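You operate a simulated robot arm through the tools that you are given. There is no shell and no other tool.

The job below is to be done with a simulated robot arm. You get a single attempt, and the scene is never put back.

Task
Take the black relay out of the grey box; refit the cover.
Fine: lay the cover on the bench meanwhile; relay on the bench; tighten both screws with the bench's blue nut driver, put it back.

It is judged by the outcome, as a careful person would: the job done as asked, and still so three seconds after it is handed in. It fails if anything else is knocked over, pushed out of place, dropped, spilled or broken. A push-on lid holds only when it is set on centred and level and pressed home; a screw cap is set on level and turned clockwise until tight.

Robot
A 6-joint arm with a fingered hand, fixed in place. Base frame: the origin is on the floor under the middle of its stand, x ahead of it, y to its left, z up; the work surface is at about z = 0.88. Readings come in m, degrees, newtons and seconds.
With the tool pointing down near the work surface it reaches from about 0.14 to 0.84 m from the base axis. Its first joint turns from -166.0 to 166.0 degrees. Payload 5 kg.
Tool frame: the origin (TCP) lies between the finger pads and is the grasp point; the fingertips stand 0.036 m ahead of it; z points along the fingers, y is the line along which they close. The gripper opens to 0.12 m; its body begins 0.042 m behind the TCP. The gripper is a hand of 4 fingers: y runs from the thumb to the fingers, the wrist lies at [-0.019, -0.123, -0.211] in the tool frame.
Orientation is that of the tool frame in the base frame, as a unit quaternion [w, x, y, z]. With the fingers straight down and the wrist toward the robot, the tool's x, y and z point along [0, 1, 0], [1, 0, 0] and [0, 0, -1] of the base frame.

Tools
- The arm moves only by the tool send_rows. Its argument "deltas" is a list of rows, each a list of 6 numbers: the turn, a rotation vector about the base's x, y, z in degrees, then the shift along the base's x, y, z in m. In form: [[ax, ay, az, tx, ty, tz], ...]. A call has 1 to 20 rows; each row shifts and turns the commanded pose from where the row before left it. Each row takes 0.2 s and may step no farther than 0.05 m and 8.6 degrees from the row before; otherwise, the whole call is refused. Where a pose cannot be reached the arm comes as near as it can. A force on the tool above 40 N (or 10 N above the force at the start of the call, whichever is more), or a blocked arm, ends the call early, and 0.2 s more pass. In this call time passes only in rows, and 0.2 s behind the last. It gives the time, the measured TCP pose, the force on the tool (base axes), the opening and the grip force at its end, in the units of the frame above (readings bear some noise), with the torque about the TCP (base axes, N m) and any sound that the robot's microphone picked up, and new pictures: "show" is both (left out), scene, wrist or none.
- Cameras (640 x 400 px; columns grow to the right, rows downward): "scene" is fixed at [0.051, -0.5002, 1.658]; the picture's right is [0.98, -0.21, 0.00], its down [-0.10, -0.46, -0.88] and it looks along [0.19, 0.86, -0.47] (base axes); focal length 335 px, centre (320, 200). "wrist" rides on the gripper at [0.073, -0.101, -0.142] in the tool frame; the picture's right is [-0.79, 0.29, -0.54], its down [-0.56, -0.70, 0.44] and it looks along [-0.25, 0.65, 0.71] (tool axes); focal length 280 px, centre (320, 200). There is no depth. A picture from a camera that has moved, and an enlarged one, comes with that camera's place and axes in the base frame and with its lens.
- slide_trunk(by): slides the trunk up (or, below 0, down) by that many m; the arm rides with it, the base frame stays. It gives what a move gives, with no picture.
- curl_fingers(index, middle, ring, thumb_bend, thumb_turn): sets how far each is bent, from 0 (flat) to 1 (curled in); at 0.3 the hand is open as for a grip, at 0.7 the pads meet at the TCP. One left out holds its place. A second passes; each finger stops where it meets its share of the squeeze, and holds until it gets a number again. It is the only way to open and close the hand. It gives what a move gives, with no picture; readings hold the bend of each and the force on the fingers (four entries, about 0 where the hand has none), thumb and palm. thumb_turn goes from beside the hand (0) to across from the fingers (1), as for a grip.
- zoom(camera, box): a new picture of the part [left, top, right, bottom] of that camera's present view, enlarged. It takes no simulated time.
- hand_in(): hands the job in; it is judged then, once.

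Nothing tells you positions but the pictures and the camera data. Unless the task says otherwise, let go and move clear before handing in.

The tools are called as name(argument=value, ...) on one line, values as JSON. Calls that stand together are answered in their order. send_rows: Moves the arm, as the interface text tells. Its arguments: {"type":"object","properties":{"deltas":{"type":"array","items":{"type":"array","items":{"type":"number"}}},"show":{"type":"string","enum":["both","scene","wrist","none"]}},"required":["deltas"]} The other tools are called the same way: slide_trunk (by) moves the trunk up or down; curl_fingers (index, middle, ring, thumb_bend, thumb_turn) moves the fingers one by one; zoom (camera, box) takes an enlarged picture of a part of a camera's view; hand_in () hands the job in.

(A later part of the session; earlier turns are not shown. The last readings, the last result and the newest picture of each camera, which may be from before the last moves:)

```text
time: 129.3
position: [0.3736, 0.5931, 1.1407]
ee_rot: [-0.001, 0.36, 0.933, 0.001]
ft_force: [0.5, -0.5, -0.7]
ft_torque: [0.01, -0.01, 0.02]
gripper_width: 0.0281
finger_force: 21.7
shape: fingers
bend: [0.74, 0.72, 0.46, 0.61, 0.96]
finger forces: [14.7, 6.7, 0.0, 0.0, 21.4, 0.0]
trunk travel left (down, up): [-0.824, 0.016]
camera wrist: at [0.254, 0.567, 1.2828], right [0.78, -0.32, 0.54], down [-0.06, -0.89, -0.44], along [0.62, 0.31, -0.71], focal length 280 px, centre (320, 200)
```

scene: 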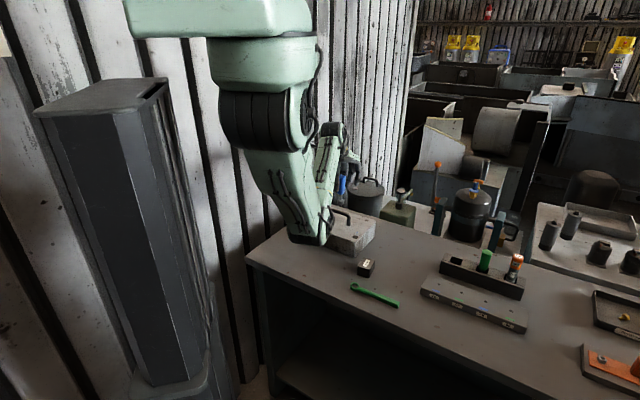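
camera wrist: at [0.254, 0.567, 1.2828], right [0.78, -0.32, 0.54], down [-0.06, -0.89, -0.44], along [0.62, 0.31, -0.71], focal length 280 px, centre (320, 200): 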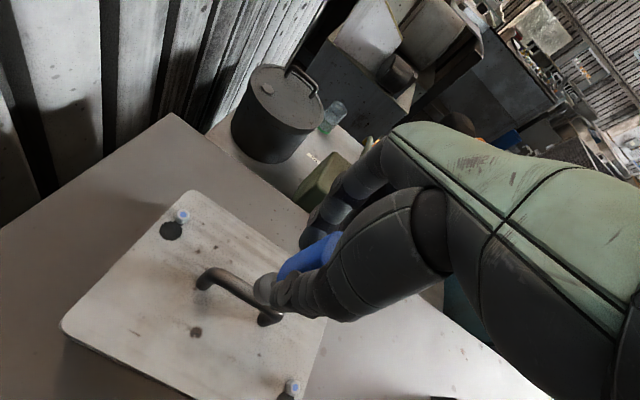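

send_rows(deltas=[[0, 0, 8, -0.0053, 0.0123, 0], [0, 0, 8, -0.0053, 0.0123, 0], [0, 0, 8, -0.0053, 0.0123, 0], [0, 0, 8, -0.0053, 0.0123, 0], [0, 0, 8, -0.0053, 0.0123, 0], [0, 0, 8, -0.0053, 0.0123, 0], [0, 0, 8, -0.0053, 0.0123, 0], [0, 0, 8, -0.0053, 0.0123, 0], [0, 0, 8, -0.0053, 0.0123, 0]], show="both")

zoom(camera="wrist", box=[200, 220, 330, 330])

zoom(camera="scene", box=[290, 140, 390, 240])

```text
time: 131.3
position: [0.3254, 0.7052, 1.1376]
ee_rot: [-0.001, -0.256, 0.967, -0.001]
ft_force: [0.4, -0.3, -2.5]
ft_torque: [0.0, 0.02, 0.0]
gripper_width: 0.0278
finger_force: 21.3
shape: fingers
bend: [0.74, 0.72, 0.46, 0.61, 0.95]
finger forces: [14.7, 6.7, 0.0, 0.0, 21.4, 0.0]
trunk travel left (down, up): [-0.824, 0.016]
camera wrist: at [0.3145, 0.5826, 1.2818], right [0.54, 0.64, 0.54], down [0.83, -0.33, -0.44], along [-0.11, 0.69, -0.72], focal length 280 px, centre (320, 200)
```

scene: 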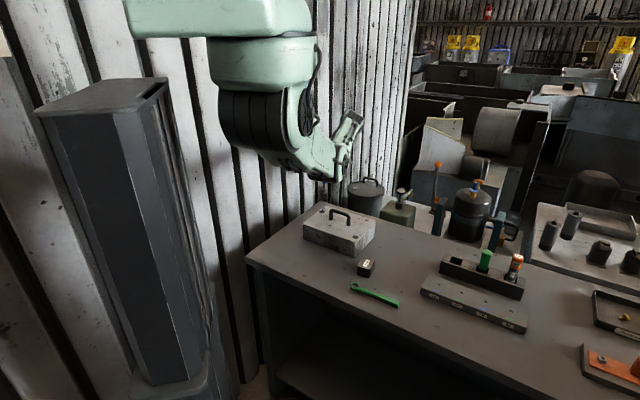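
wrist: 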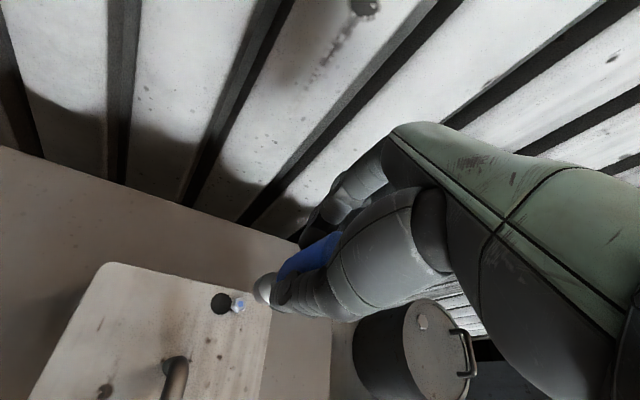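

```text
3.64 times, centred on (265, 275) of wrist
camera zoom: at [0.3145, 0.5826, 1.2818], right [0.54, 0.64, 0.54], down [0.83, -0.33, -0.44], along [-0.11, 0.69, -0.72], focal length 1020 px, centre (520, -73)
```

zoom: 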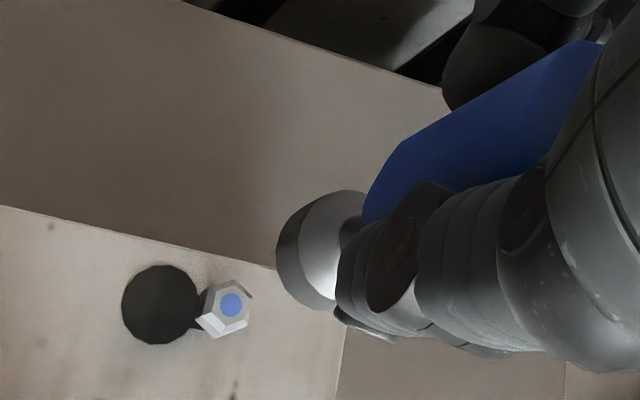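

```text
4.00 times, centred on (340, 190) of scene
camera zoom: at [0.051, -0.5002, 1.658], right [0.98, -0.21, 0.0], down [-0.1, -0.46, -0.88], along [0.19, 0.86, -0.47], focal length 1340 px, centre (240, 240)
```

zoom: 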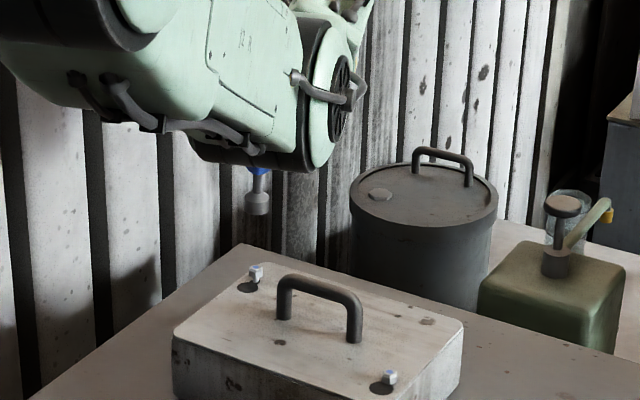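

From both cameras the socket is over screw 1 to within about 1–2 mm, and here the elbow doesn't block the scene view. I'll lower towards the head.

send_rows(deltas=[[0, 0, 0, 0.001, -0.001, -0.02], [0, 0, 0, 0, 0, -0.02], [0, 0, 0, 0, 0, -0.017]], show="none")

zoom(camera="wrist", box=[200, 230, 330, 330])

zoom(camera="scene", box=[305, 170, 345, 220])

```text
time: 132.1
position: [0.326, 0.7043, 1.081]
ee_rot: [0.001, -0.256, 0.967, -0.001]
ft_force: [-0.5, -0.4, -1.8]
ft_torque: [0.04, -0.01, -0.02]
gripper_width: 0.028
finger_force: 21.6
shape: fingers
bend: [0.74, 0.72, 0.46, 0.61, 0.95]
finger forces: [14.8, 6.7, 0.0, 0.0, 21.4, 0.1]
trunk travel left (down, up): [-0.824, 0.016]
```

```text
4.00 times, centred on (265, 280) of wrist
camera zoom: at [0.315, 0.5809, 1.2253], right [0.54, 0.64, 0.54], down [0.83, -0.33, -0.44], along [-0.1, 0.69, -0.71], focal length 1122 px, centre (540, -120)
```

zoom: 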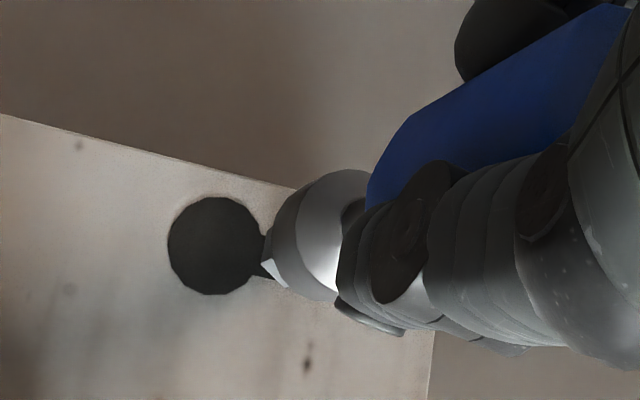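

```text
8.00 times, centred on (325, 195) of scene
camera zoom: at [0.051, -0.5002, 1.658], right [0.98, -0.21, 0.0], down [-0.1, -0.46, -0.88], along [0.19, 0.86, -0.47], focal length 2680 px, centre (280, 240)
```

zoom: 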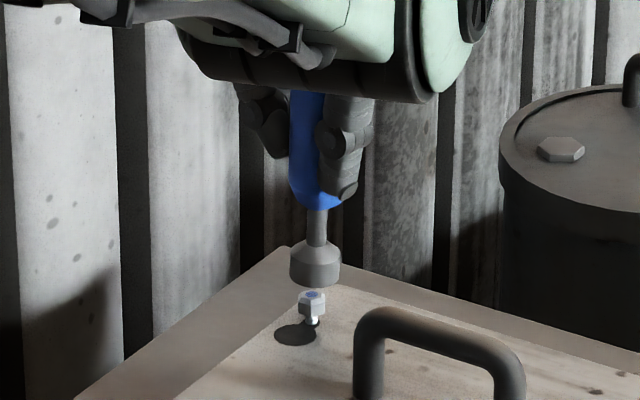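

send_rows(deltas=[[0, 0, 0, 0, 0, -0.006]], show="none")

send_rows(deltas=[[0, 0, 0, 0, 0, -0.003]], show="none")

send_rows(deltas=[[0, 0, 0, 0, 0, -0.003]], show="none")

zoom(camera="scene", box=[305, 185, 345, 225])

```text
time: 132.5
position: [0.3257, 0.7042, 1.0755]
ee_rot: [-0.001, -0.256, 0.967, -0.001]
ft_force: [-0.5, 0.2, -0.8]
ft_torque: [0.0, 0.0, -0.03]
gripper_width: 0.0278
finger_force: 21.5
shape: fingers
bend: [0.74, 0.72, 0.46, 0.61, 0.95]
finger forces: [14.6, 6.7, 0.0, 0.1, 21.4, 0.1]
trunk travel left (down, up): [-0.824, 0.016]
```

```text
time: 132.9
position: [0.3268, 0.7036, 1.0734]
ee_rot: [-0.001, -0.257, 0.966, 0.0]
ft_force: [-0.4, -1.3, -1.6]
ft_torque: [0.0, 0.03, 0.02]
gripper_width: 0.0279
finger_force: 21.2
shape: fingers
bend: [0.74, 0.72, 0.46, 0.61, 0.95]
finger forces: [14.6, 6.6, 0.0, 0.1, 21.4, 0.0]
trunk travel left (down, up): [-0.824, 0.016]
```

```text
time: 133.3
position: [0.3271, 0.7041, 1.0701]
ee_rot: [-0.001, -0.257, 0.966, -0.001]
ft_force: [-0.2, -0.2, -1.7]
ft_torque: [0.05, 0.02, -0.01]
gripper_width: 0.0277
finger_force: 21.7
shape: fingers
bend: [0.74, 0.72, 0.46, 0.61, 0.95]
finger forces: [14.7, 6.6, 0.0, 0.0, 21.5, 0.1]
trunk travel left (down, up): [-0.824, 0.016]
```

```text
10.00 times, centred on (325, 205) of scene
camera zoom: at [0.051, -0.5002, 1.658], right [0.98, -0.21, 0.0], down [-0.1, -0.46, -0.88], along [0.19, 0.86, -0.47], focal length 3350 px, centre (270, 150)
```

zoom: 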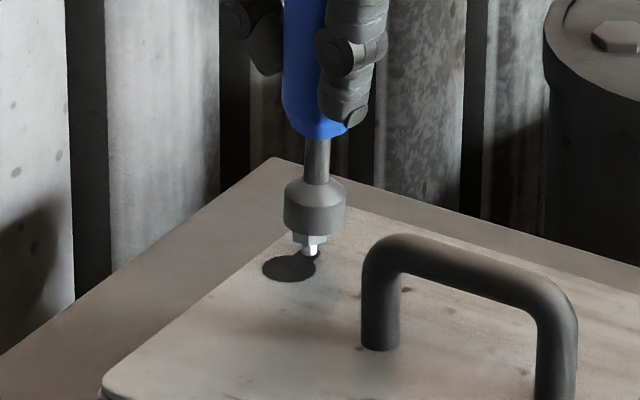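

In this view the socket sits about 2.5 mm too far right of the head. I'll correct that and continue down.

send_rows(deltas=[[0, 0, 0, -0.002, 0.0005, 0.001]], show="none")

send_rows(deltas=[[0, 0, 0, 0, 0, -0.003]], show="none")

send_rows(deltas=[[0, 0, 0, 0, 0, -0.003]], show="none")

zoom(camera="scene", box=[305, 185, 345, 225])

```text
time: 133.7
position: [0.3242, 0.7037, 1.0711]
ee_rot: [0.0, -0.256, 0.967, -0.001]
ft_force: [0.8, 0.4, -1.5]
ft_torque: [0.01, 0.0, 0.04]
gripper_width: 0.0278
finger_force: 21.3
shape: fingers
bend: [0.74, 0.72, 0.46, 0.61, 0.95]
finger forces: [14.8, 6.7, 0.0, 0.0, 21.5, 0.0]
trunk travel left (down, up): [-0.824, 0.016]
```

```text
time: 134.1
position: [0.3247, 0.7043, 1.0677]
ee_rot: [-0.001, -0.256, 0.967, -0.001]
ft_force: [-0.2, -0.5, -1.4]
ft_torque: [-0.01, 0.01, 0.01]
gripper_width: 0.0282
finger_force: 20.9
shape: fingers
bend: [0.74, 0.72, 0.46, 0.61, 0.95]
finger forces: [14.7, 6.7, 0.0, 0.1, 21.4, 0.0]
trunk travel left (down, up): [-0.824, 0.016]
```

```text
time: 134.5
position: [0.3252, 0.7027, 1.0657]
ee_rot: [-0.001, -0.256, 0.967, -0.001]
ft_force: [-0.5, 0.2, -1.9]
ft_torque: [-0.04, -0.01, -0.01]
gripper_width: 0.0279
finger_force: 21.4
shape: fingers
bend: [0.74, 0.72, 0.46, 0.61, 0.95]
finger forces: [14.7, 6.7, 0.2, 0.0, 21.5, 0.0]
trunk travel left (down, up): [-0.824, 0.016]
```

```text
10.00 times, centred on (325, 205) of scene
camera zoom: at [0.051, -0.5002, 1.658], right [0.98, -0.21, 0.0], down [-0.1, -0.46, -0.88], along [0.19, 0.86, -0.47], focal length 3350 px, centre (270, 150)
```

zoom: 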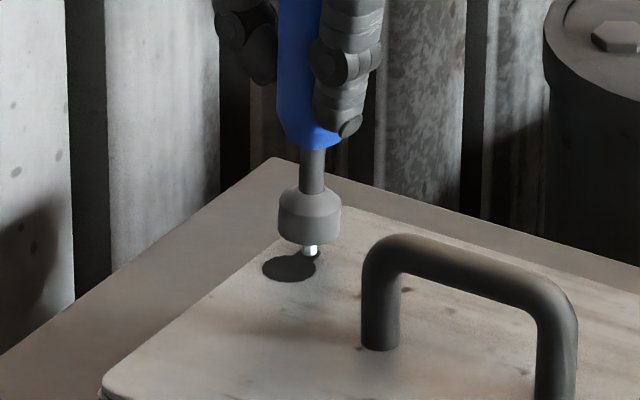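

The socket is now centred and has dropped over the head with only the shaft showing below. Continuing down to seat.

send_rows(deltas=[[0, 0, 0, 0, 0, -0.003]], show="none")

send_rows(deltas=[[0, 0, 0, 0, 0, -0.003]], show="none")

zoom(camera="scene", box=[305, 185, 345, 225])

```text
time: 134.9
position: [0.3256, 0.7042, 1.064]
ee_rot: [0.0, -0.256, 0.967, -0.002]
ft_force: [-0.7, 0.0, -1.6]
ft_torque: [0.11, 0.03, 0.03]
gripper_width: 0.0276
finger_force: 21.1
shape: fingers
bend: [0.74, 0.72, 0.46, 0.61, 0.95]
finger forces: [14.7, 6.8, 0.1, 0.0, 21.4, 0.1]
trunk travel left (down, up): [-0.824, 0.016]
```

```text
time: 135.3
position: [0.325, 0.7041, 1.0599]
ee_rot: [0.001, -0.256, 0.967, -0.001]
ft_force: [0.2, 1.4, -0.6]
ft_torque: [0.05, 0.0, 0.0]
gripper_width: 0.0281
finger_force: 21.6
shape: fingers
bend: [0.74, 0.72, 0.46, 0.61, 0.95]
finger forces: [14.8, 6.9, 0.1, 0.0, 21.5, 0.0]
trunk travel left (down, up): [-0.824, 0.016]
```

```text
10.00 times, centred on (325, 205) of scene
camera zoom: at [0.051, -0.5002, 1.658], right [0.98, -0.21, 0.0], down [-0.1, -0.46, -0.88], along [0.19, 0.86, -0.47], focal length 3350 px, centre (270, 150)
```

zoom: 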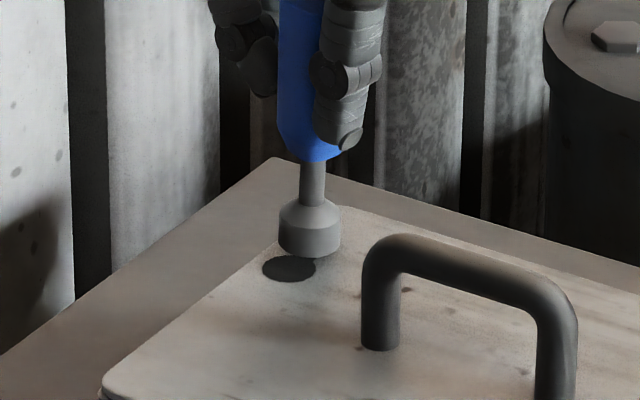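

send_rows(deltas=[[0, 0, 0, 0, 0, -0.002]], show="none")

send_rows(deltas=[[0, 0, 0, 0, 0, -0.002]], show="none")

```text
time: 135.7
position: [0.3245, 0.7039, 1.0595]
ee_rot: [0.0, -0.256, 0.967, 0.001]
ft_force: [-1.1, 1.3, 3.8]
ft_torque: [0.03, 0.0, 0.02]
gripper_width: 0.0278
finger_force: 22.2
shape: fingers
bend: [0.74, 0.72, 0.46, 0.61, 0.95]
finger forces: [15.3, 7.5, 0.0, 0.0, 21.8, 0.0]
trunk travel left (down, up): [-0.824, 0.016]
```

```text
time: 136.1
position: [0.3236, 0.7045, 1.0583]
ee_rot: [0.001, -0.256, 0.967, 0.0]
ft_force: [0.1, -0.3, 11.1]
ft_torque: [-0.03, -0.05, 0.01]
gripper_width: 0.0277
finger_force: 23.6
shape: fingers
bend: [0.74, 0.72, 0.46, 0.61, 0.95]
finger forces: [15.6, 8.3, 0.0, 0.0, 22.5, 0.1]
trunk travel left (down, up): [-0.824, 0.016]
```

Screw 1 is seated (11 N). Turning clockwise now, following the socket offset.

send_rows(deltas=[[0, 0, -8.5, 0.0009, 0.0006, 0], [0, 0, -8.5, 0.001, 0.0005, 0], [0, 0, -8.5, 0.001, 0.0005, 0], [0, 0, -8.5, 0.001, 0.0004, 0], [0, 0, -8.5, 0.001, 0.0003, 0]], show="none")

zoom(camera="scene", box=[305, 175, 345, 225])

```text
time: 137.3
position: [0.3292, 0.7044, 1.0579]
ee_rot: [0.0, 0.114, 0.994, 0.001]
ft_force: [0.5, -0.5, 14.5]
ft_torque: [-0.19, 0.02, 0.01]
gripper_width: 0.0277
finger_force: 23.9
shape: fingers
bend: [0.74, 0.73, 0.46, 0.61, 0.95]
finger forces: [15.4, 8.7, 0.0, 0.0, 23.5, 0.0]
trunk travel left (down, up): [-0.824, 0.016]
```

```text
8.00 times, centred on (325, 200) of scene
camera zoom: at [0.051, -0.5002, 1.658], right [0.98, -0.21, 0.0], down [-0.1, -0.46, -0.88], along [0.19, 0.86, -0.47], focal length 2680 px, centre (280, 200)
```

zoom: 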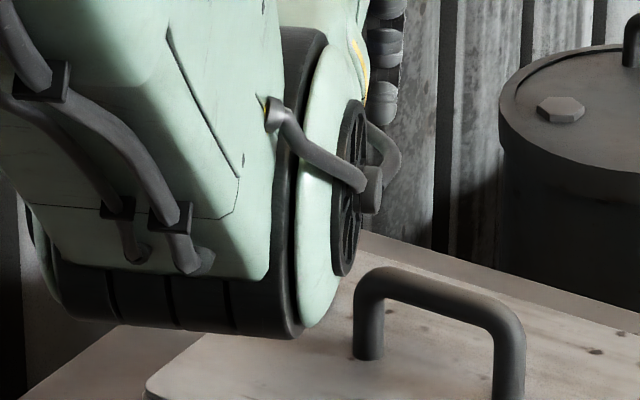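

send_rows(deltas=[[0, 0, -8.5, 0.001, 0, 0], [0, 0, -8.5, 0.001, -0.0002, 0], [0, 0, -8.5, 0.001, -0.0003, 0], [0, 0, -8.5, 0.001, -0.0005, 0], [0, 0, -8.5, 0.0009, -0.0005, 0]], show="none")

send_rows(deltas=[[0, 0, -8.5, 0.0007, -0.0007, 0], [0, 0, -8.5, 0.0006, -0.0008, 0], [0, 0, -8.5, 0.0005, -0.0009, 0], [0, 0, -8.5, 0.0004, -0.001, 0]], show="wrist")

zoom(camera="scene", box=[290, 140, 390, 240])

```text
time: 138.5
position: [0.3336, 0.7037, 1.0567]
ee_rot: [-0.001, 0.466, 0.885, 0.001]
ft_force: [-1.2, -1.8, 11.8]
ft_torque: [-0.14, 0.23, 0.03]
gripper_width: 0.0279
finger_force: 23.0
shape: fingers
bend: [0.74, 0.73, 0.46, 0.61, 0.95]
finger forces: [14.1, 8.1, 0.0, 0.1, 23.4, 0.1]
trunk travel left (down, up): [-0.824, 0.016]
```

```text
time: 139.5
position: [0.3377, 0.7025, 1.0567]
ee_rot: [0.0, 0.703, 0.711, 0.001]
ft_force: [-1.1, -0.7, 8.1]
ft_torque: [-0.09, 0.22, 0.03]
gripper_width: 0.0278
finger_force: 23.4
shape: fingers
bend: [0.74, 0.73, 0.46, 0.61, 0.95]
finger forces: [13.7, 8.8, 0.0, 0.0, 23.1, 0.0]
trunk travel left (down, up): [-0.824, 0.016]
camera wrist: at [0.2366, 0.7739, 1.1999], right [0.3, -0.79, 0.54], down [-0.69, -0.57, -0.44], along [0.66, -0.25, -0.71], focal length 280 px, centre (320, 200)
```

wrist: 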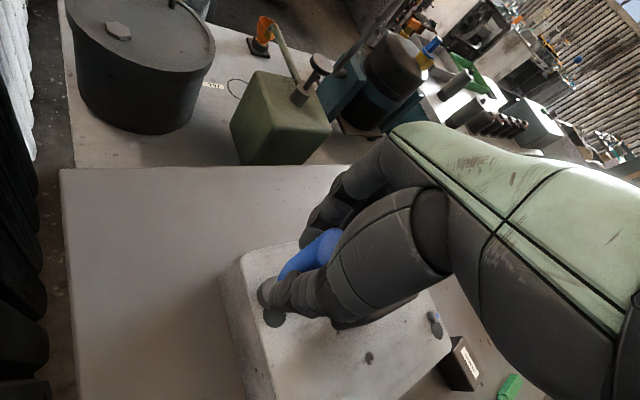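

```text
4.00 times, centred on (340, 190) of scene
camera zoom: at [0.051, -0.5002, 1.658], right [0.98, -0.21, 0.0], down [-0.1, -0.46, -0.88], along [0.19, 0.86, -0.47], focal length 1340 px, centre (240, 240)
```

zoom: 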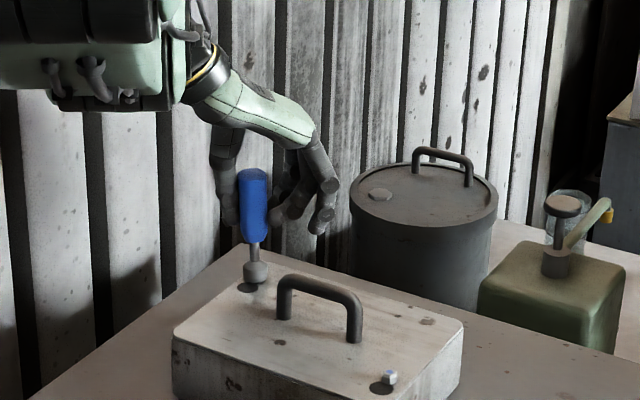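

send_rows(deltas=[[0, 0, -8.5, 0.0002, -0.001, 0], [0, 0, -8.5, 0.0001, -0.001, 0], [0, 0, -8.5, 0, -0.001, 0]], show="none")

zoom(camera="scene", box=[305, 175, 345, 225])

```text
time: 140.3
position: [0.3175, 0.6559, 1.0661]
ee_rot: [-0.001, 0.844, 0.537, -0.001]
ft_force: [0.5, -0.5, 0.1]
ft_torque: [-0.01, 0.02, 0.01]
gripper_width: 0.028
finger_force: 21.1
shape: fingers
bend: [0.74, 0.73, 0.46, 0.61, 0.94]
finger forces: [13.7, 7.7, 0.0, 0.0, 21.5, 0.0]
out of reach, approached as far as the arm can: row 1, 2, 3
trunk travel left (down, up): [-0.824, 0.016]
```

```text
8.00 times, centred on (325, 200) of scene
camera zoom: at [0.051, -0.5002, 1.658], right [0.98, -0.21, 0.0], down [-0.1, -0.46, -0.88], along [0.19, 0.86, -0.47], focal length 2680 px, centre (280, 200)
```

zoom: 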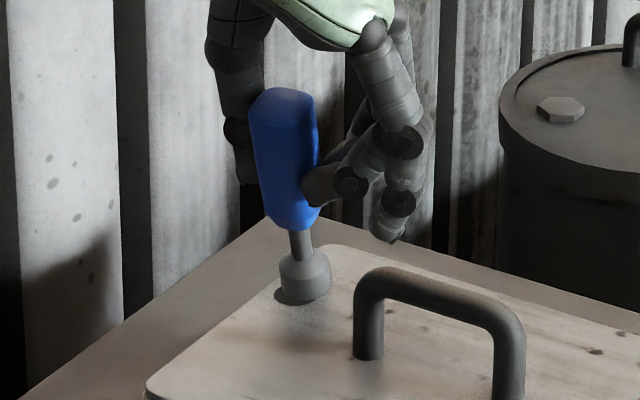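

The arm hit its reach limit there and pulled away from the screw. I'll check the state of the screw, cover and driver before doing anything else.

send_rows(deltas=[[0, 0, 0, 0, 0, 0.015], [0, 0, 0, 0, 0, 0.02]], show="both")

zoom(camera="scene", box=[290, 150, 390, 260])

zoom(camera="wrist", box=[180, 180, 400, 380])

```text
time: 140.9
position: [0.3189, 0.6651, 1.0975]
ee_rot: [0.001, 0.843, 0.538, -0.001]
ft_force: [0.2, 0.3, -0.8]
ft_torque: [0.0, 0.05, 0.02]
gripper_width: 0.0284
finger_force: 21.1
shape: fingers
bend: [0.74, 0.73, 0.46, 0.61, 0.94]
finger forces: [13.7, 7.7, 0.0, 0.0, 21.3, 0.1]
out of reach, approached as far as the arm can: row 2
trunk travel left (down, up): [-0.824, 0.016]
camera wrist: at [0.2589, 0.7747, 1.2406], right [-0.07, -0.84, 0.54], down [-0.87, -0.21, -0.44], along [0.49, -0.5, -0.71], focal length 280 px, centre (320, 200)
```

scene: 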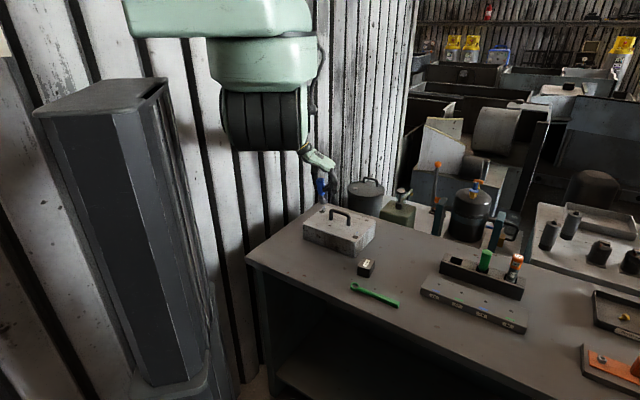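
wrist: 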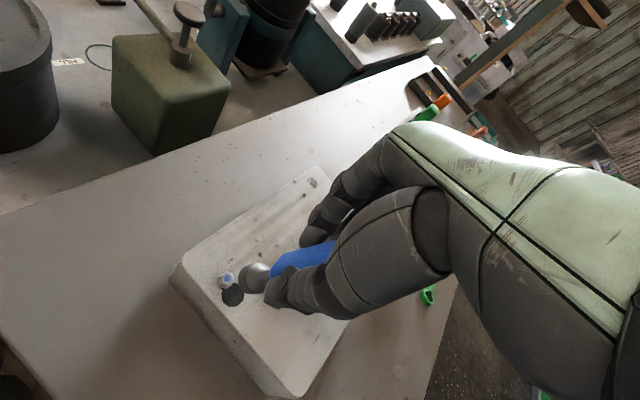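

```text
3.64 times, centred on (340, 205) of scene
camera zoom: at [0.051, -0.5002, 1.658], right [0.98, -0.21, 0.0], down [-0.1, -0.46, -0.88], along [0.19, 0.86, -0.47], focal length 1218 px, centre (247, 182)
```

zoom: 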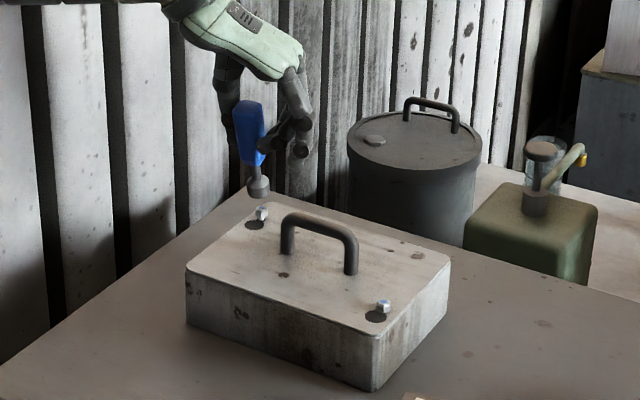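

```text
2.00 times, centred on (290, 280) of wrist
camera zoom: at [0.2589, 0.7747, 1.2406], right [-0.07, -0.84, 0.54], down [-0.87, -0.21, -0.44], along [0.49, -0.5, -0.71], focal length 561 px, centre (380, 40)
```

zoom: 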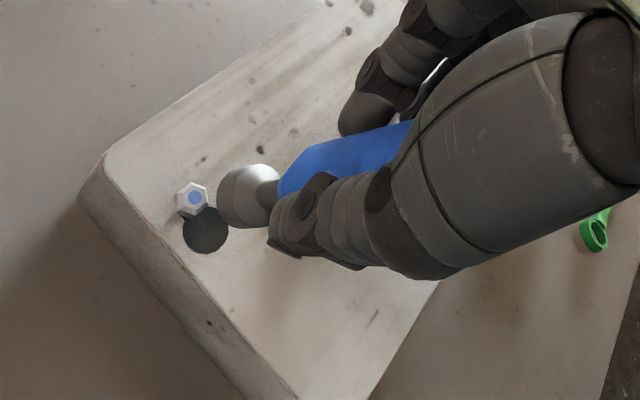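

Nothing has moved: box, cover and screw are all in place, and I still hold the driver. It is now tilted in my grip by about 12°, though. I'll turn back to a comfortable angle, raise, and measure the tilt so I can correct for it.

send_rows(deltas=[[0, 0, 8.5, 0, 0.002, 0], [0, 0, 8.5, 0, 0.002, 0.003], [0, 0, 8.5, 0, 0.002, 0.005], [0, 0, 8.5, 0, 0.002, 0.005], [0, 0, 8.5, 0, 0.002, 0.005], [0, 0, 8.5, 0, 0.002, 0.005], [0, 0, 8.5, 0, 0.002, 0.005], [0, 0, 8.5, 0, 0.002, 0.005], [0, 0, 8.5, 0, 0.002, 0.005], [0, 0, 8.5, 0, 0.002, 0.005]], show="both")

zoom(camera="wrist", box=[180, 180, 380, 360])

zoom(camera="scene", box=[290, 130, 370, 240])

```text
time: 143.1
position: [0.3413, 0.7946, 1.1036]
ee_rot: [-0.002, 0.256, 0.967, -0.001]
ft_force: [-0.9, 0.0, -2.1]
ft_torque: [0.0, -0.02, -0.02]
gripper_width: 0.0285
finger_force: 21.6
shape: fingers
bend: [0.74, 0.73, 0.46, 0.61, 0.94]
finger forces: [13.6, 7.5, 0.1, 0.1, 21.1, 0.0]
out of reach, approached as far as the arm can: row 1, 2, 3, 4, 5, 6, 7, 8, 9
trunk travel left (down, up): [-0.824, 0.016]
camera wrist: at [0.2298, 0.7435, 1.2469], right [0.83, -0.14, 0.54], down [0.14, -0.89, -0.44], along [0.54, 0.44, -0.72], focal length 280 px, centre (320, 200)
```

scene: 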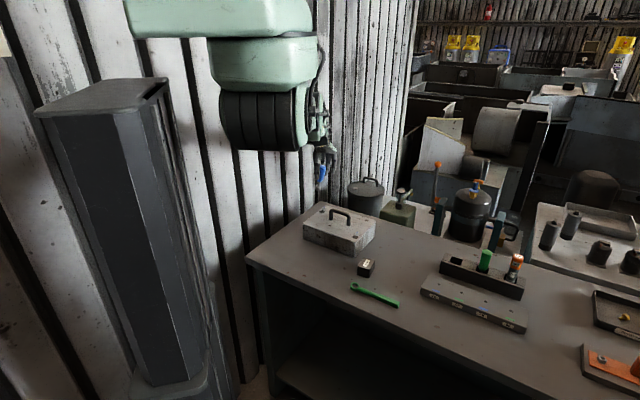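
wrist: 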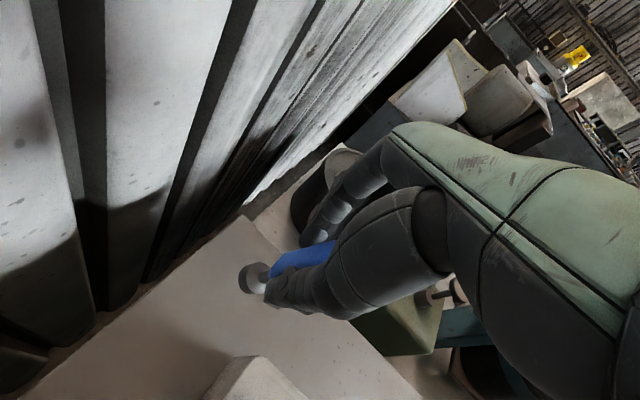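

```text
2.22 times, centred on (280, 270) of wrist
camera zoom: at [0.2298, 0.7435, 1.2469], right [0.83, -0.14, 0.54], down [0.14, -0.89, -0.44], along [0.54, 0.44, -0.72], focal length 623 px, centre (409, 44)
```

zoom: 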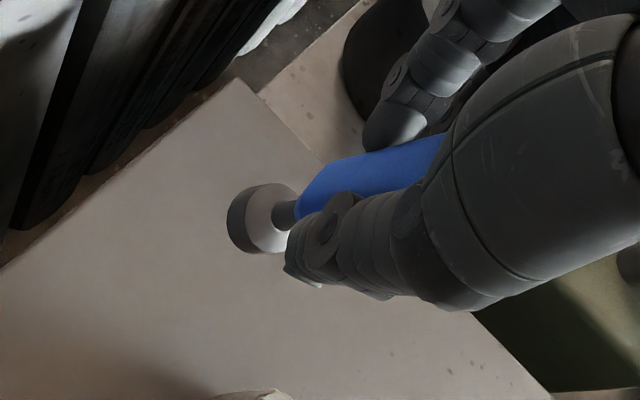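

```text
3.64 times, centred on (330, 185) of scene
camera zoom: at [0.051, -0.5002, 1.658], right [0.98, -0.21, 0.0], down [-0.1, -0.46, -0.88], along [0.19, 0.86, -0.47], focal length 1218 px, centre (284, 254)
```

zoom: 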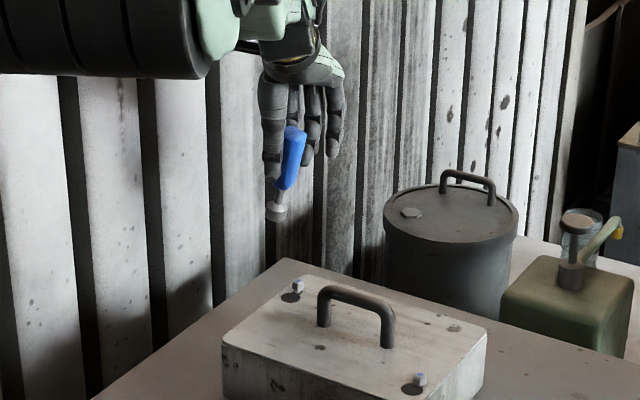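

The arm was still at its reach limit there and swung outward. I'll hold still a moment and read where it settles.

send_rows(deltas=[[0, 0, 0, 0, 0, 0]], show="none")

```text
time: 143.5
position: [0.3407, 0.7949, 1.1029]
ee_rot: [0.0, 0.258, 0.966, 0.0]
ft_force: [-0.5, -0.1, -0.7]
ft_torque: [0.02, -0.04, 0.0]
gripper_width: 0.0281
finger_force: 21.0
shape: fingers
bend: [0.74, 0.73, 0.46, 0.61, 0.94]
finger forces: [13.6, 7.5, 0.0, 0.0, 21.1, 0.0]
trunk travel left (down, up): [-0.824, 0.016]
```

It settled at (0.341, 0.795), clear of everything. I'll bring it back over the box, then lower the trunk for better reach around screw 1.

send_rows(deltas=[[0, 0, 0, 0, -0.035, 0.01], [0, 0, 0, 0, -0.035, 0.015], [0, 0, 0, 0, -0.035, 0.015]], show="none")

slide_trunk(by=-0.05)

send_rows(deltas=[[0, 0, 0, 0, 0, 0.01], [0, 0, 0, 0, 0, 0.01]], show="both")

zoom(camera="scene", box=[280, 130, 380, 240])

zoom(camera="wrist", box=[200, 210, 340, 330])

```text
time: 144.3
position: [0.3754, 0.7856, 1.1133]
ee_rot: [-0.001, 0.257, 0.966, 0.0]
ft_force: [-0.2, -0.3, -1.1]
ft_torque: [0.01, 0.02, -0.01]
gripper_width: 0.0283
finger_force: 20.3
shape: fingers
bend: [0.74, 0.73, 0.46, 0.61, 0.94]
finger forces: [13.6, 7.5, 0.0, 0.1, 21.1, 0.0]
out of reach, approached as far as the arm can: row 1, 2, 3
trunk travel left (down, up): [-0.824, 0.016]
```

```text
time: 145.2
position: [0.3739, 0.7855, 1.0621]
ee_rot: [0.0, 0.257, 0.966, -0.001]
ft_force: [0.3, -0.2, -1.1]
ft_torque: [0.01, 0.0, 0.0]
gripper_width: 0.0282
finger_force: 21.1
shape: fingers
bend: [0.74, 0.73, 0.46, 0.61, 0.94]
finger forces: [13.7, 7.5, 0.0, 0.1, 21.1, 0.0]
trunk travel left (down, up): [-0.774, 0.066]
```

```text
time: 145.8
position: [0.3766, 0.7919, 1.0793]
ee_rot: [-0.001, 0.257, 0.966, -0.001]
ft_force: [-0.3, -0.1, -1.4]
ft_torque: [-0.02, -0.01, -0.02]
gripper_width: 0.0285
finger_force: 21.6
shape: fingers
bend: [0.74, 0.73, 0.46, 0.61, 0.94]
finger forces: [13.6, 7.4, 0.0, 0.0, 21.0, 0.0]
out of reach, approached as far as the arm can: row 2
trunk travel left (down, up): [-0.774, 0.066]
camera wrist: at [0.2647, 0.7395, 1.223], right [0.83, -0.14, 0.54], down [0.14, -0.89, -0.44], along [0.54, 0.44, -0.72], focal length 280 px, centre (320, 200)
```

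scene: 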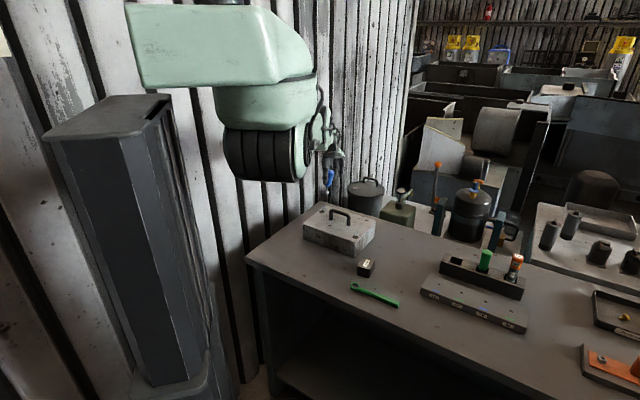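
wrist: 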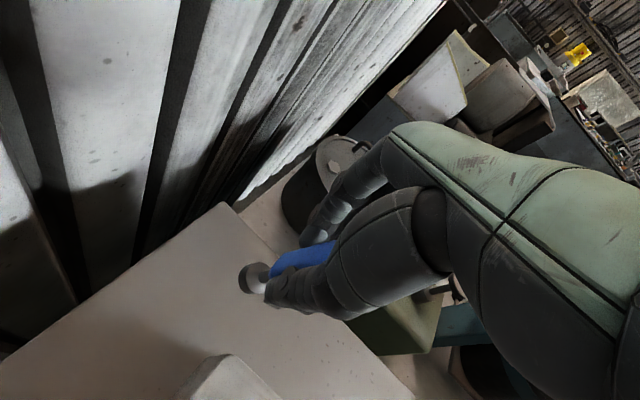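

```text
3.64 times, centred on (330, 185) of scene
camera zoom: at [0.051, -0.5002, 1.658], right [0.98, -0.21, 0.0], down [-0.1, -0.46, -0.88], along [0.19, 0.86, -0.47], focal length 1218 px, centre (284, 254)
```

zoom: 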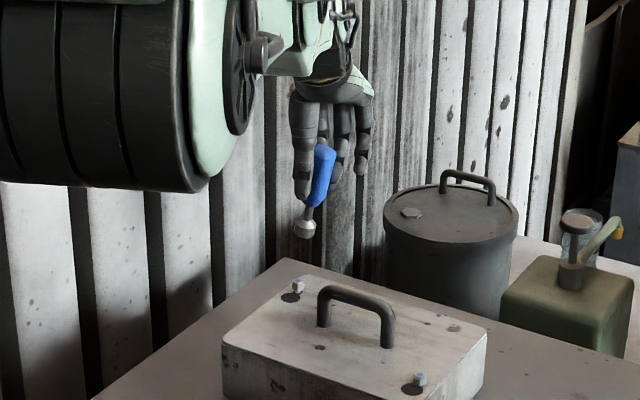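

```text
3.33 times, centred on (270, 270) of wrist
camera zoom: at [0.2647, 0.7395, 1.223], right [0.83, -0.14, 0.54], down [0.14, -0.89, -0.44], along [0.54, 0.44, -0.72], focal length 935 px, centre (487, -33)
```

zoom: 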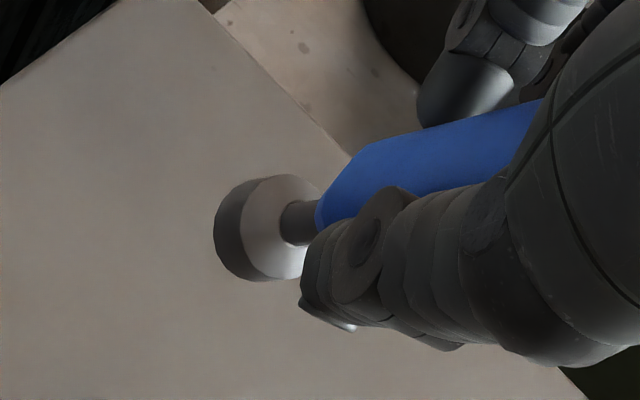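

send_rows(deltas=[[0, 0, 0, -0.012, -0.03, 0], [0, 0, 0, -0.012, -0.03, 0], [0, 0, 0, -0.012, -0.03, 0]], show="none")

zoom(camera="scene", box=[280, 120, 380, 240])

```text
time: 146.6
position: [0.3743, 0.7888, 1.0703]
ee_rot: [0.0, 0.257, 0.966, -0.002]
ft_force: [0.3, -0.7, -0.6]
ft_torque: [0.01, -0.03, -0.01]
gripper_width: 0.0287
finger_force: 21.1
shape: fingers
bend: [0.74, 0.73, 0.46, 0.61, 0.94]
finger forces: [13.5, 7.6, 0.0, 0.0, 21.0, 0.0]
out of reach, approached as far as the arm can: row 1, 2, 3
trunk travel left (down, up): [-0.774, 0.066]
```

```text
3.33 times, centred on (330, 180) of scene
camera zoom: at [0.051, -0.5002, 1.658], right [0.98, -0.21, 0.0], down [-0.1, -0.46, -0.88], along [0.19, 0.86, -0.47], focal length 1117 px, centre (287, 267)
```

zoom: 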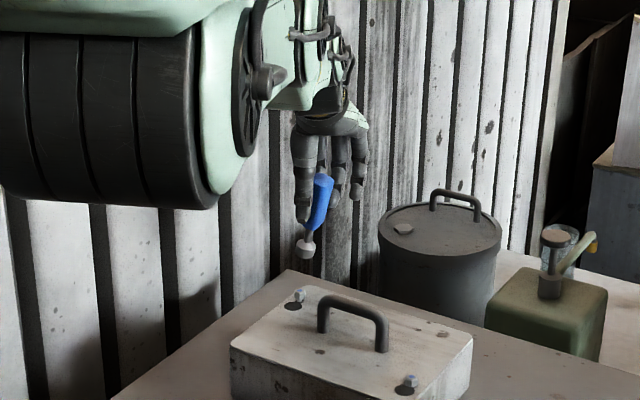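

The arm is stretched straight and the solver can't start folding it from here. I'll raise the trunk for safe clearance, then try a combined inward and downward move to break the straight-arm condition.

slide_trunk(by=0.06)

send_rows(deltas=[[0, 0, 0, -0.01, -0.02, -0.02], [0, 0, 0, -0.01, -0.02, -0.02]], show="none")

```text
time: 147.6
position: [0.3753, 0.7878, 1.1302]
ee_rot: [-0.001, 0.257, 0.966, -0.002]
ft_force: [-0.4, -1.3, -1.5]
ft_torque: [0.01, -0.01, -0.01]
gripper_width: 0.0283
finger_force: 20.8
shape: fingers
bend: [0.74, 0.73, 0.46, 0.61, 0.94]
finger forces: [13.7, 7.5, 0.0, 0.0, 21.0, 0.1]
trunk travel left (down, up): [-0.834, 0.006]
```

```text
time: 148.2
position: [0.366, 0.7753, 1.0826]
ee_rot: [-0.001, 0.257, 0.966, -0.002]
ft_force: [0.0, -0.7, -0.8]
ft_torque: [-0.02, 0.02, 0.0]
gripper_width: 0.0282
finger_force: 21.6
shape: fingers
bend: [0.74, 0.73, 0.46, 0.61, 0.94]
finger forces: [13.6, 7.4, 0.0, 0.0, 21.1, 0.0]
out of reach, approached as far as the arm can: row 1, 2
trunk travel left (down, up): [-0.834, 0.006]
```

send_rows(deltas=[[0, 0, 0, -0.018, -0.04, 0.02], [0, 0, 0, -0.018, -0.04, 0.02], [0, 0, 0, -0.018, -0.04, 0.02], [0, 0, 0, -0.018, -0.04, 0.02]], show="scene")

```text
time: 149.2
position: [0.3575, 0.7836, 1.0964]
ee_rot: [0.0, 0.258, 0.966, -0.002]
ft_force: [-0.4, 0.1, -0.8]
ft_torque: [0.09, -0.01, 0.03]
gripper_width: 0.0283
finger_force: 20.8
shape: fingers
bend: [0.74, 0.73, 0.46, 0.61, 0.94]
finger forces: [13.6, 7.5, 0.0, 0.1, 21.1, 0.0]
out of reach, approached as far as the arm can: row 1, 2, 3, 4
trunk travel left (down, up): [-0.834, 0.006]
```

scene: 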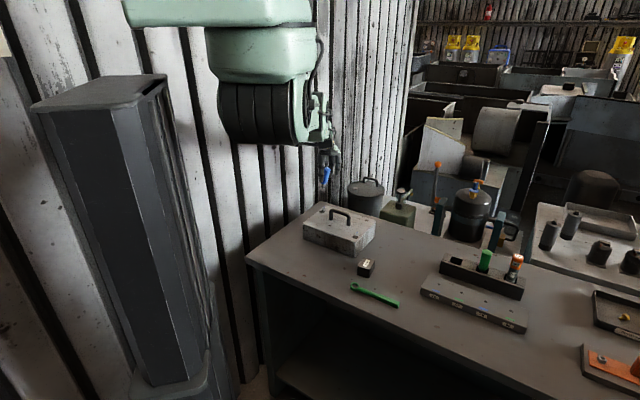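

send_rows(deltas=[[0, 0, 0, 0, 0, 0.03], [0, 0, 0, 0, 0, 0.03], [0, 0, 0, 0, 0, 0.03]], show="none")

```text
time: 150.0
position: [0.3643, 0.8052, 1.1791]
ee_rot: [-0.002, 0.257, 0.966, -0.002]
ft_force: [-0.1, -0.1, -0.4]
ft_torque: [0.01, -0.02, -0.01]
gripper_width: 0.0284
finger_force: 21.3
shape: fingers
bend: [0.74, 0.73, 0.46, 0.61, 0.94]
finger forces: [13.5, 7.5, 0.0, 0.0, 21.0, 0.0]
out of reach, approached as far as the arm can: row 1, 2, 3
trunk travel left (down, up): [-0.834, 0.006]
```

send_rows(deltas=[[0, 0, 0, 0.012, 0.027, 0], [0, 0, 0, 0.012, 0.027, 0]], show="none")

send_rows(deltas=[[0, 0, 0, -0.012, -0.027, -0.02], [0, 0, 0, -0.012, -0.027, -0.02]], show="scene")

zoom(camera="scene", box=[200, 40, 400, 220])

```text
time: 150.6
position: [0.3661, 0.809, 1.1888]
ee_rot: [0.0, 0.256, 0.967, -0.002]
ft_force: [-0.5, 0.7, -1.0]
ft_torque: [-0.01, -0.04, -0.04]
gripper_width: 0.0284
finger_force: 21.2
shape: fingers
bend: [0.74, 0.73, 0.46, 0.61, 0.94]
finger forces: [13.7, 7.5, 0.1, 0.0, 21.1, 0.0]
out of reach, approached as far as the arm can: row 1, 2
trunk travel left (down, up): [-0.834, 0.006]
```

```text
time: 151.2
position: [0.3564, 0.7981, 1.1369]
ee_rot: [-0.001, 0.257, 0.966, -0.003]
ft_force: [0.2, 0.2, -0.4]
ft_torque: [0.02, -0.03, -0.02]
gripper_width: 0.0285
finger_force: 21.4
shape: fingers
bend: [0.74, 0.73, 0.46, 0.61, 0.94]
finger forces: [13.6, 7.6, 0.0, 0.0, 21.1, 0.0]
out of reach, approached as far as the arm can: row 1, 2
trunk travel left (down, up): [-0.834, 0.006]
```

scene: 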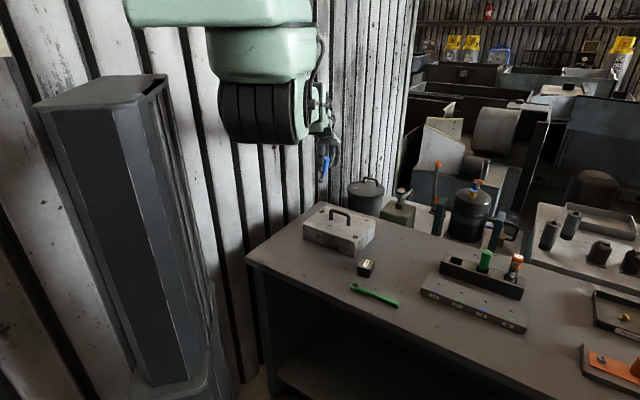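

```text
2.22 times, centred on (300, 130) of scene
camera zoom: at [0.051, -0.5002, 1.658], right [0.98, -0.21, 0.0], down [-0.1, -0.46, -0.88], along [0.19, 0.86, -0.47], focal length 744 px, centre (364, 356)
```

zoom: 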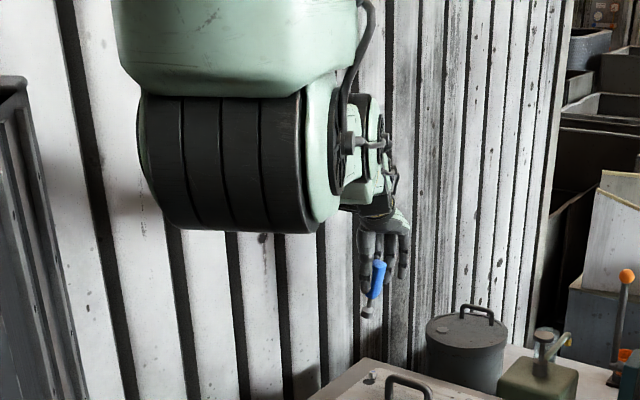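

I can see the elbow has flipped above the shoulder–wrist line, which explains why it won't fold inward. I'll stretch fully outward and then upward to bring it back through straight to its normal side.

send_rows(deltas=[[0, 0, 0, 0.012, 0.027, 0.03], [0, 0, 0, 0.012, 0.027, 0.03], [0, 0, 0, 0, 0, 0.04], [0, 0, 0, 0, 0, 0.04], [0, 0, 0, 0, 0, 0.04]], show="none")

send_rows(deltas=[[0, 0, 0, -0.018, -0.042, 0.01], [0, 0, 0, -0.018, -0.042, 0.01], [0, 0, 0, -0.018, -0.042, 0.01]], show="scene")

zoom(camera="scene", box=[200, 40, 400, 220])

```text
time: 152.4
position: [0.3682, 0.8212, 1.3257]
ee_rot: [0.0, 0.258, 0.966, -0.002]
ft_force: [-0.1, -0.5, -0.6]
ft_torque: [0.02, -0.04, 0.01]
gripper_width: 0.0283
finger_force: 20.4
shape: fingers
bend: [0.74, 0.73, 0.46, 0.61, 0.94]
finger forces: [13.6, 7.4, 0.1, 0.0, 21.0, 0.0]
out of reach, approached as far as the arm can: row 1, 2, 3, 4
trunk travel left (down, up): [-0.834, 0.006]
```

```text
time: 153.2
position: [0.3639, 0.8251, 1.3408]
ee_rot: [-0.001, 0.257, 0.966, -0.002]
ft_force: [0.7, 0.1, -1.4]
ft_torque: [0.01, 0.02, 0.01]
gripper_width: 0.0283
finger_force: 20.9
shape: fingers
bend: [0.74, 0.73, 0.46, 0.61, 0.94]
finger forces: [13.6, 7.4, 0.1, 0.0, 21.0, 0.0]
out of reach, approached as far as the arm can: row 1, 2, 3
trunk travel left (down, up): [-0.834, 0.006]
```

scene: 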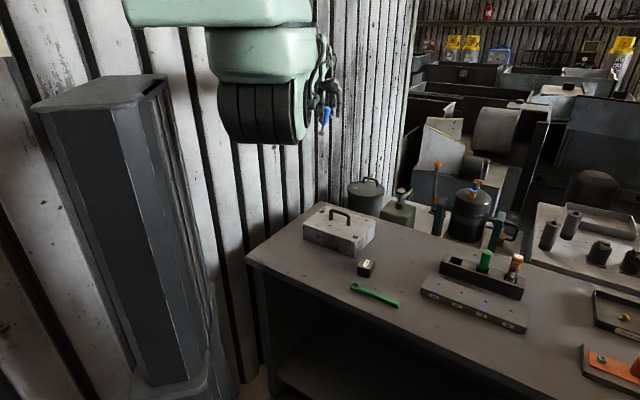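

```text
2.22 times, centred on (300, 130) of scene
camera zoom: at [0.051, -0.5002, 1.658], right [0.98, -0.21, 0.0], down [-0.1, -0.46, -0.88], along [0.19, 0.86, -0.47], focal length 744 px, centre (364, 356)
```

zoom: 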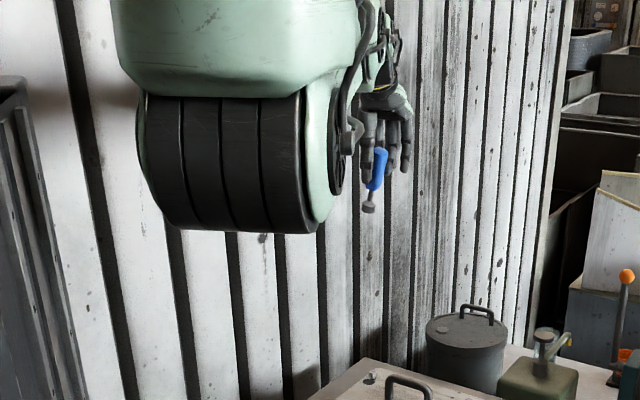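

send_rows(deltas=[[0, 0, 0, 0.019, 0.044, 0], [0, 0, 0, 0.019, 0.044, 0], [0, 0, 0, 0.019, 0.044, 0], [0, 0, 0, -0.006, -0.014, 0.045], [0, 0, 0, -0.006, -0.014, 0.045], [0, 0, 0, -0.006, -0.014, 0.045]], show="none")

send_rows(deltas=[[0, 0, 0, -0.012, -0.028, 0.03], [0, 0, 0, -0.016, -0.038, 0.01]], show="scene")

```text
time: 154.6
position: [0.3578, 0.8122, 1.4807]
ee_rot: [-0.001, 0.258, 0.966, -0.002]
ft_force: [0.0, 0.4, -0.8]
ft_torque: [0.03, -0.02, -0.02]
gripper_width: 0.0281
finger_force: 20.6
shape: fingers
bend: [0.74, 0.73, 0.46, 0.61, 0.94]
finger forces: [13.4, 7.3, 0.0, 0.1, 20.6, 0.0]
out of reach, approached as far as the arm can: row 1, 2, 3, 4, 5, 6
trunk travel left (down, up): [-0.834, 0.006]
```

```text
time: 155.2
position: [0.3496, 0.8047, 1.5266]
ee_rot: [0.0, 0.256, 0.967, -0.001]
ft_force: [-0.6, -0.6, -0.4]
ft_torque: [0.0, 0.0, -0.01]
gripper_width: 0.028
finger_force: 20.1
shape: fingers
bend: [0.74, 0.73, 0.46, 0.61, 0.94]
finger forces: [13.4, 7.3, 0.1, 0.0, 20.7, 0.1]
out of reach, approached as far as the arm can: row 1, 2
trunk travel left (down, up): [-0.834, 0.006]
```

scene: 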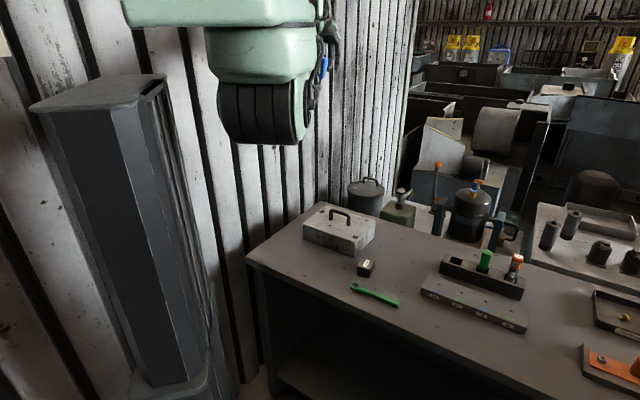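

I'll go back down along the arc while pushing outward so the elbow is fully straight below shoulder height. From there a large upward step should fold it to its normal side.

send_rows(deltas=[[0, 0, 0, 0.006, 0.014, -0.045], [0, 0, 0, 0.006, 0.014, -0.045], [0, 0, 0, 0.006, 0.014, -0.045], [0, 0, 0, 0.006, 0.014, -0.045], [0, 0, 0, 0.006, 0.014, -0.045], [0, 0, 0, 0.006, 0.014, -0.045], [0, 0, 0, 0.006, 0.014, -0.045], [0, 0, 0, 0.006, 0.014, -0.045], [0, 0, 0, 0.006, 0.014, -0.045], [0, 0, 0, 0.006, 0.014, -0.045]], show="scene")

```text
time: 157.4
position: [0.3461, 0.7944, 1.1066]
ee_rot: [0.0, 0.257, 0.966, 0.0]
ft_force: [0.3, -0.5, -1.0]
ft_torque: [-0.03, 0.0, -0.01]
gripper_width: 0.028
finger_force: 20.1
shape: fingers
bend: [0.74, 0.73, 0.46, 0.61, 0.94]
finger forces: [13.1, 7.2, 0.0, 0.0, 20.3, 0.1]
out of reach, approached as far as the arm can: row 2, 3, 4, 5, 6, 7, 8, 9, 10
trunk travel left (down, up): [-0.834, 0.006]
```

scene: 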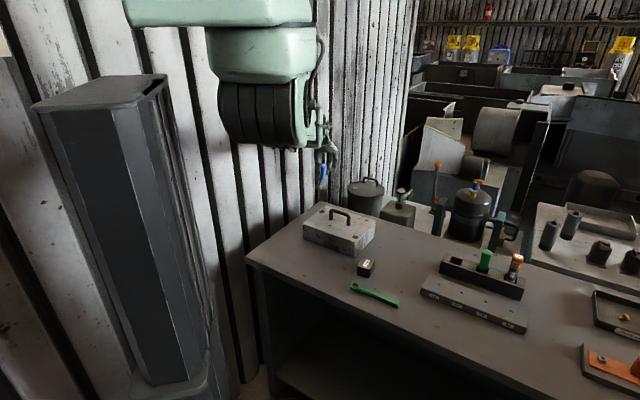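

send_rows(deltas=[[0, 0, 0, 0, 0, 0.05]], show="none")

send_rows(deltas=[[0, 0, 0, 0, 0, 0.05]], show="none")

send_rows(deltas=[[0, 0, 0, -0.012, -0.027, 0.03]], show="none")

```text
time: 157.8
position: [0.3467, 0.7918, 1.155]
ee_rot: [-0.001, 0.257, 0.966, -0.003]
ft_force: [-0.2, -0.9, -3.1]
ft_torque: [0.12, -0.05, -0.01]
gripper_width: 0.0277
finger_force: 20.0
shape: fingers
bend: [0.74, 0.73, 0.46, 0.61, 0.94]
finger forces: [13.1, 7.1, 0.1, 0.0, 20.3, 0.0]
trunk travel left (down, up): [-0.834, 0.006]
```

```text
time: 158.2
position: [0.3456, 0.7918, 1.2058]
ee_rot: [-0.001, 0.257, 0.966, -0.002]
ft_force: [-1.0, 0.6, -2.7]
ft_torque: [0.03, 0.01, 0.01]
gripper_width: 0.0278
finger_force: 20.1
shape: fingers
bend: [0.74, 0.73, 0.46, 0.62, 0.94]
finger forces: [12.9, 7.1, 0.0, 0.0, 20.2, 0.0]
trunk travel left (down, up): [-0.834, 0.006]
```

```text
time: 158.6
position: [0.3324, 0.7643, 1.2373]
ee_rot: [0.0, 0.258, 0.966, 0.0]
ft_force: [-0.4, 0.0, -1.0]
ft_torque: [0.04, -0.03, 0.03]
gripper_width: 0.0277
finger_force: 20.1
shape: fingers
bend: [0.74, 0.73, 0.46, 0.62, 0.94]
finger forces: [12.9, 7.1, 0.0, 0.0, 20.0, 0.1]
trunk travel left (down, up): [-0.834, 0.006]
```

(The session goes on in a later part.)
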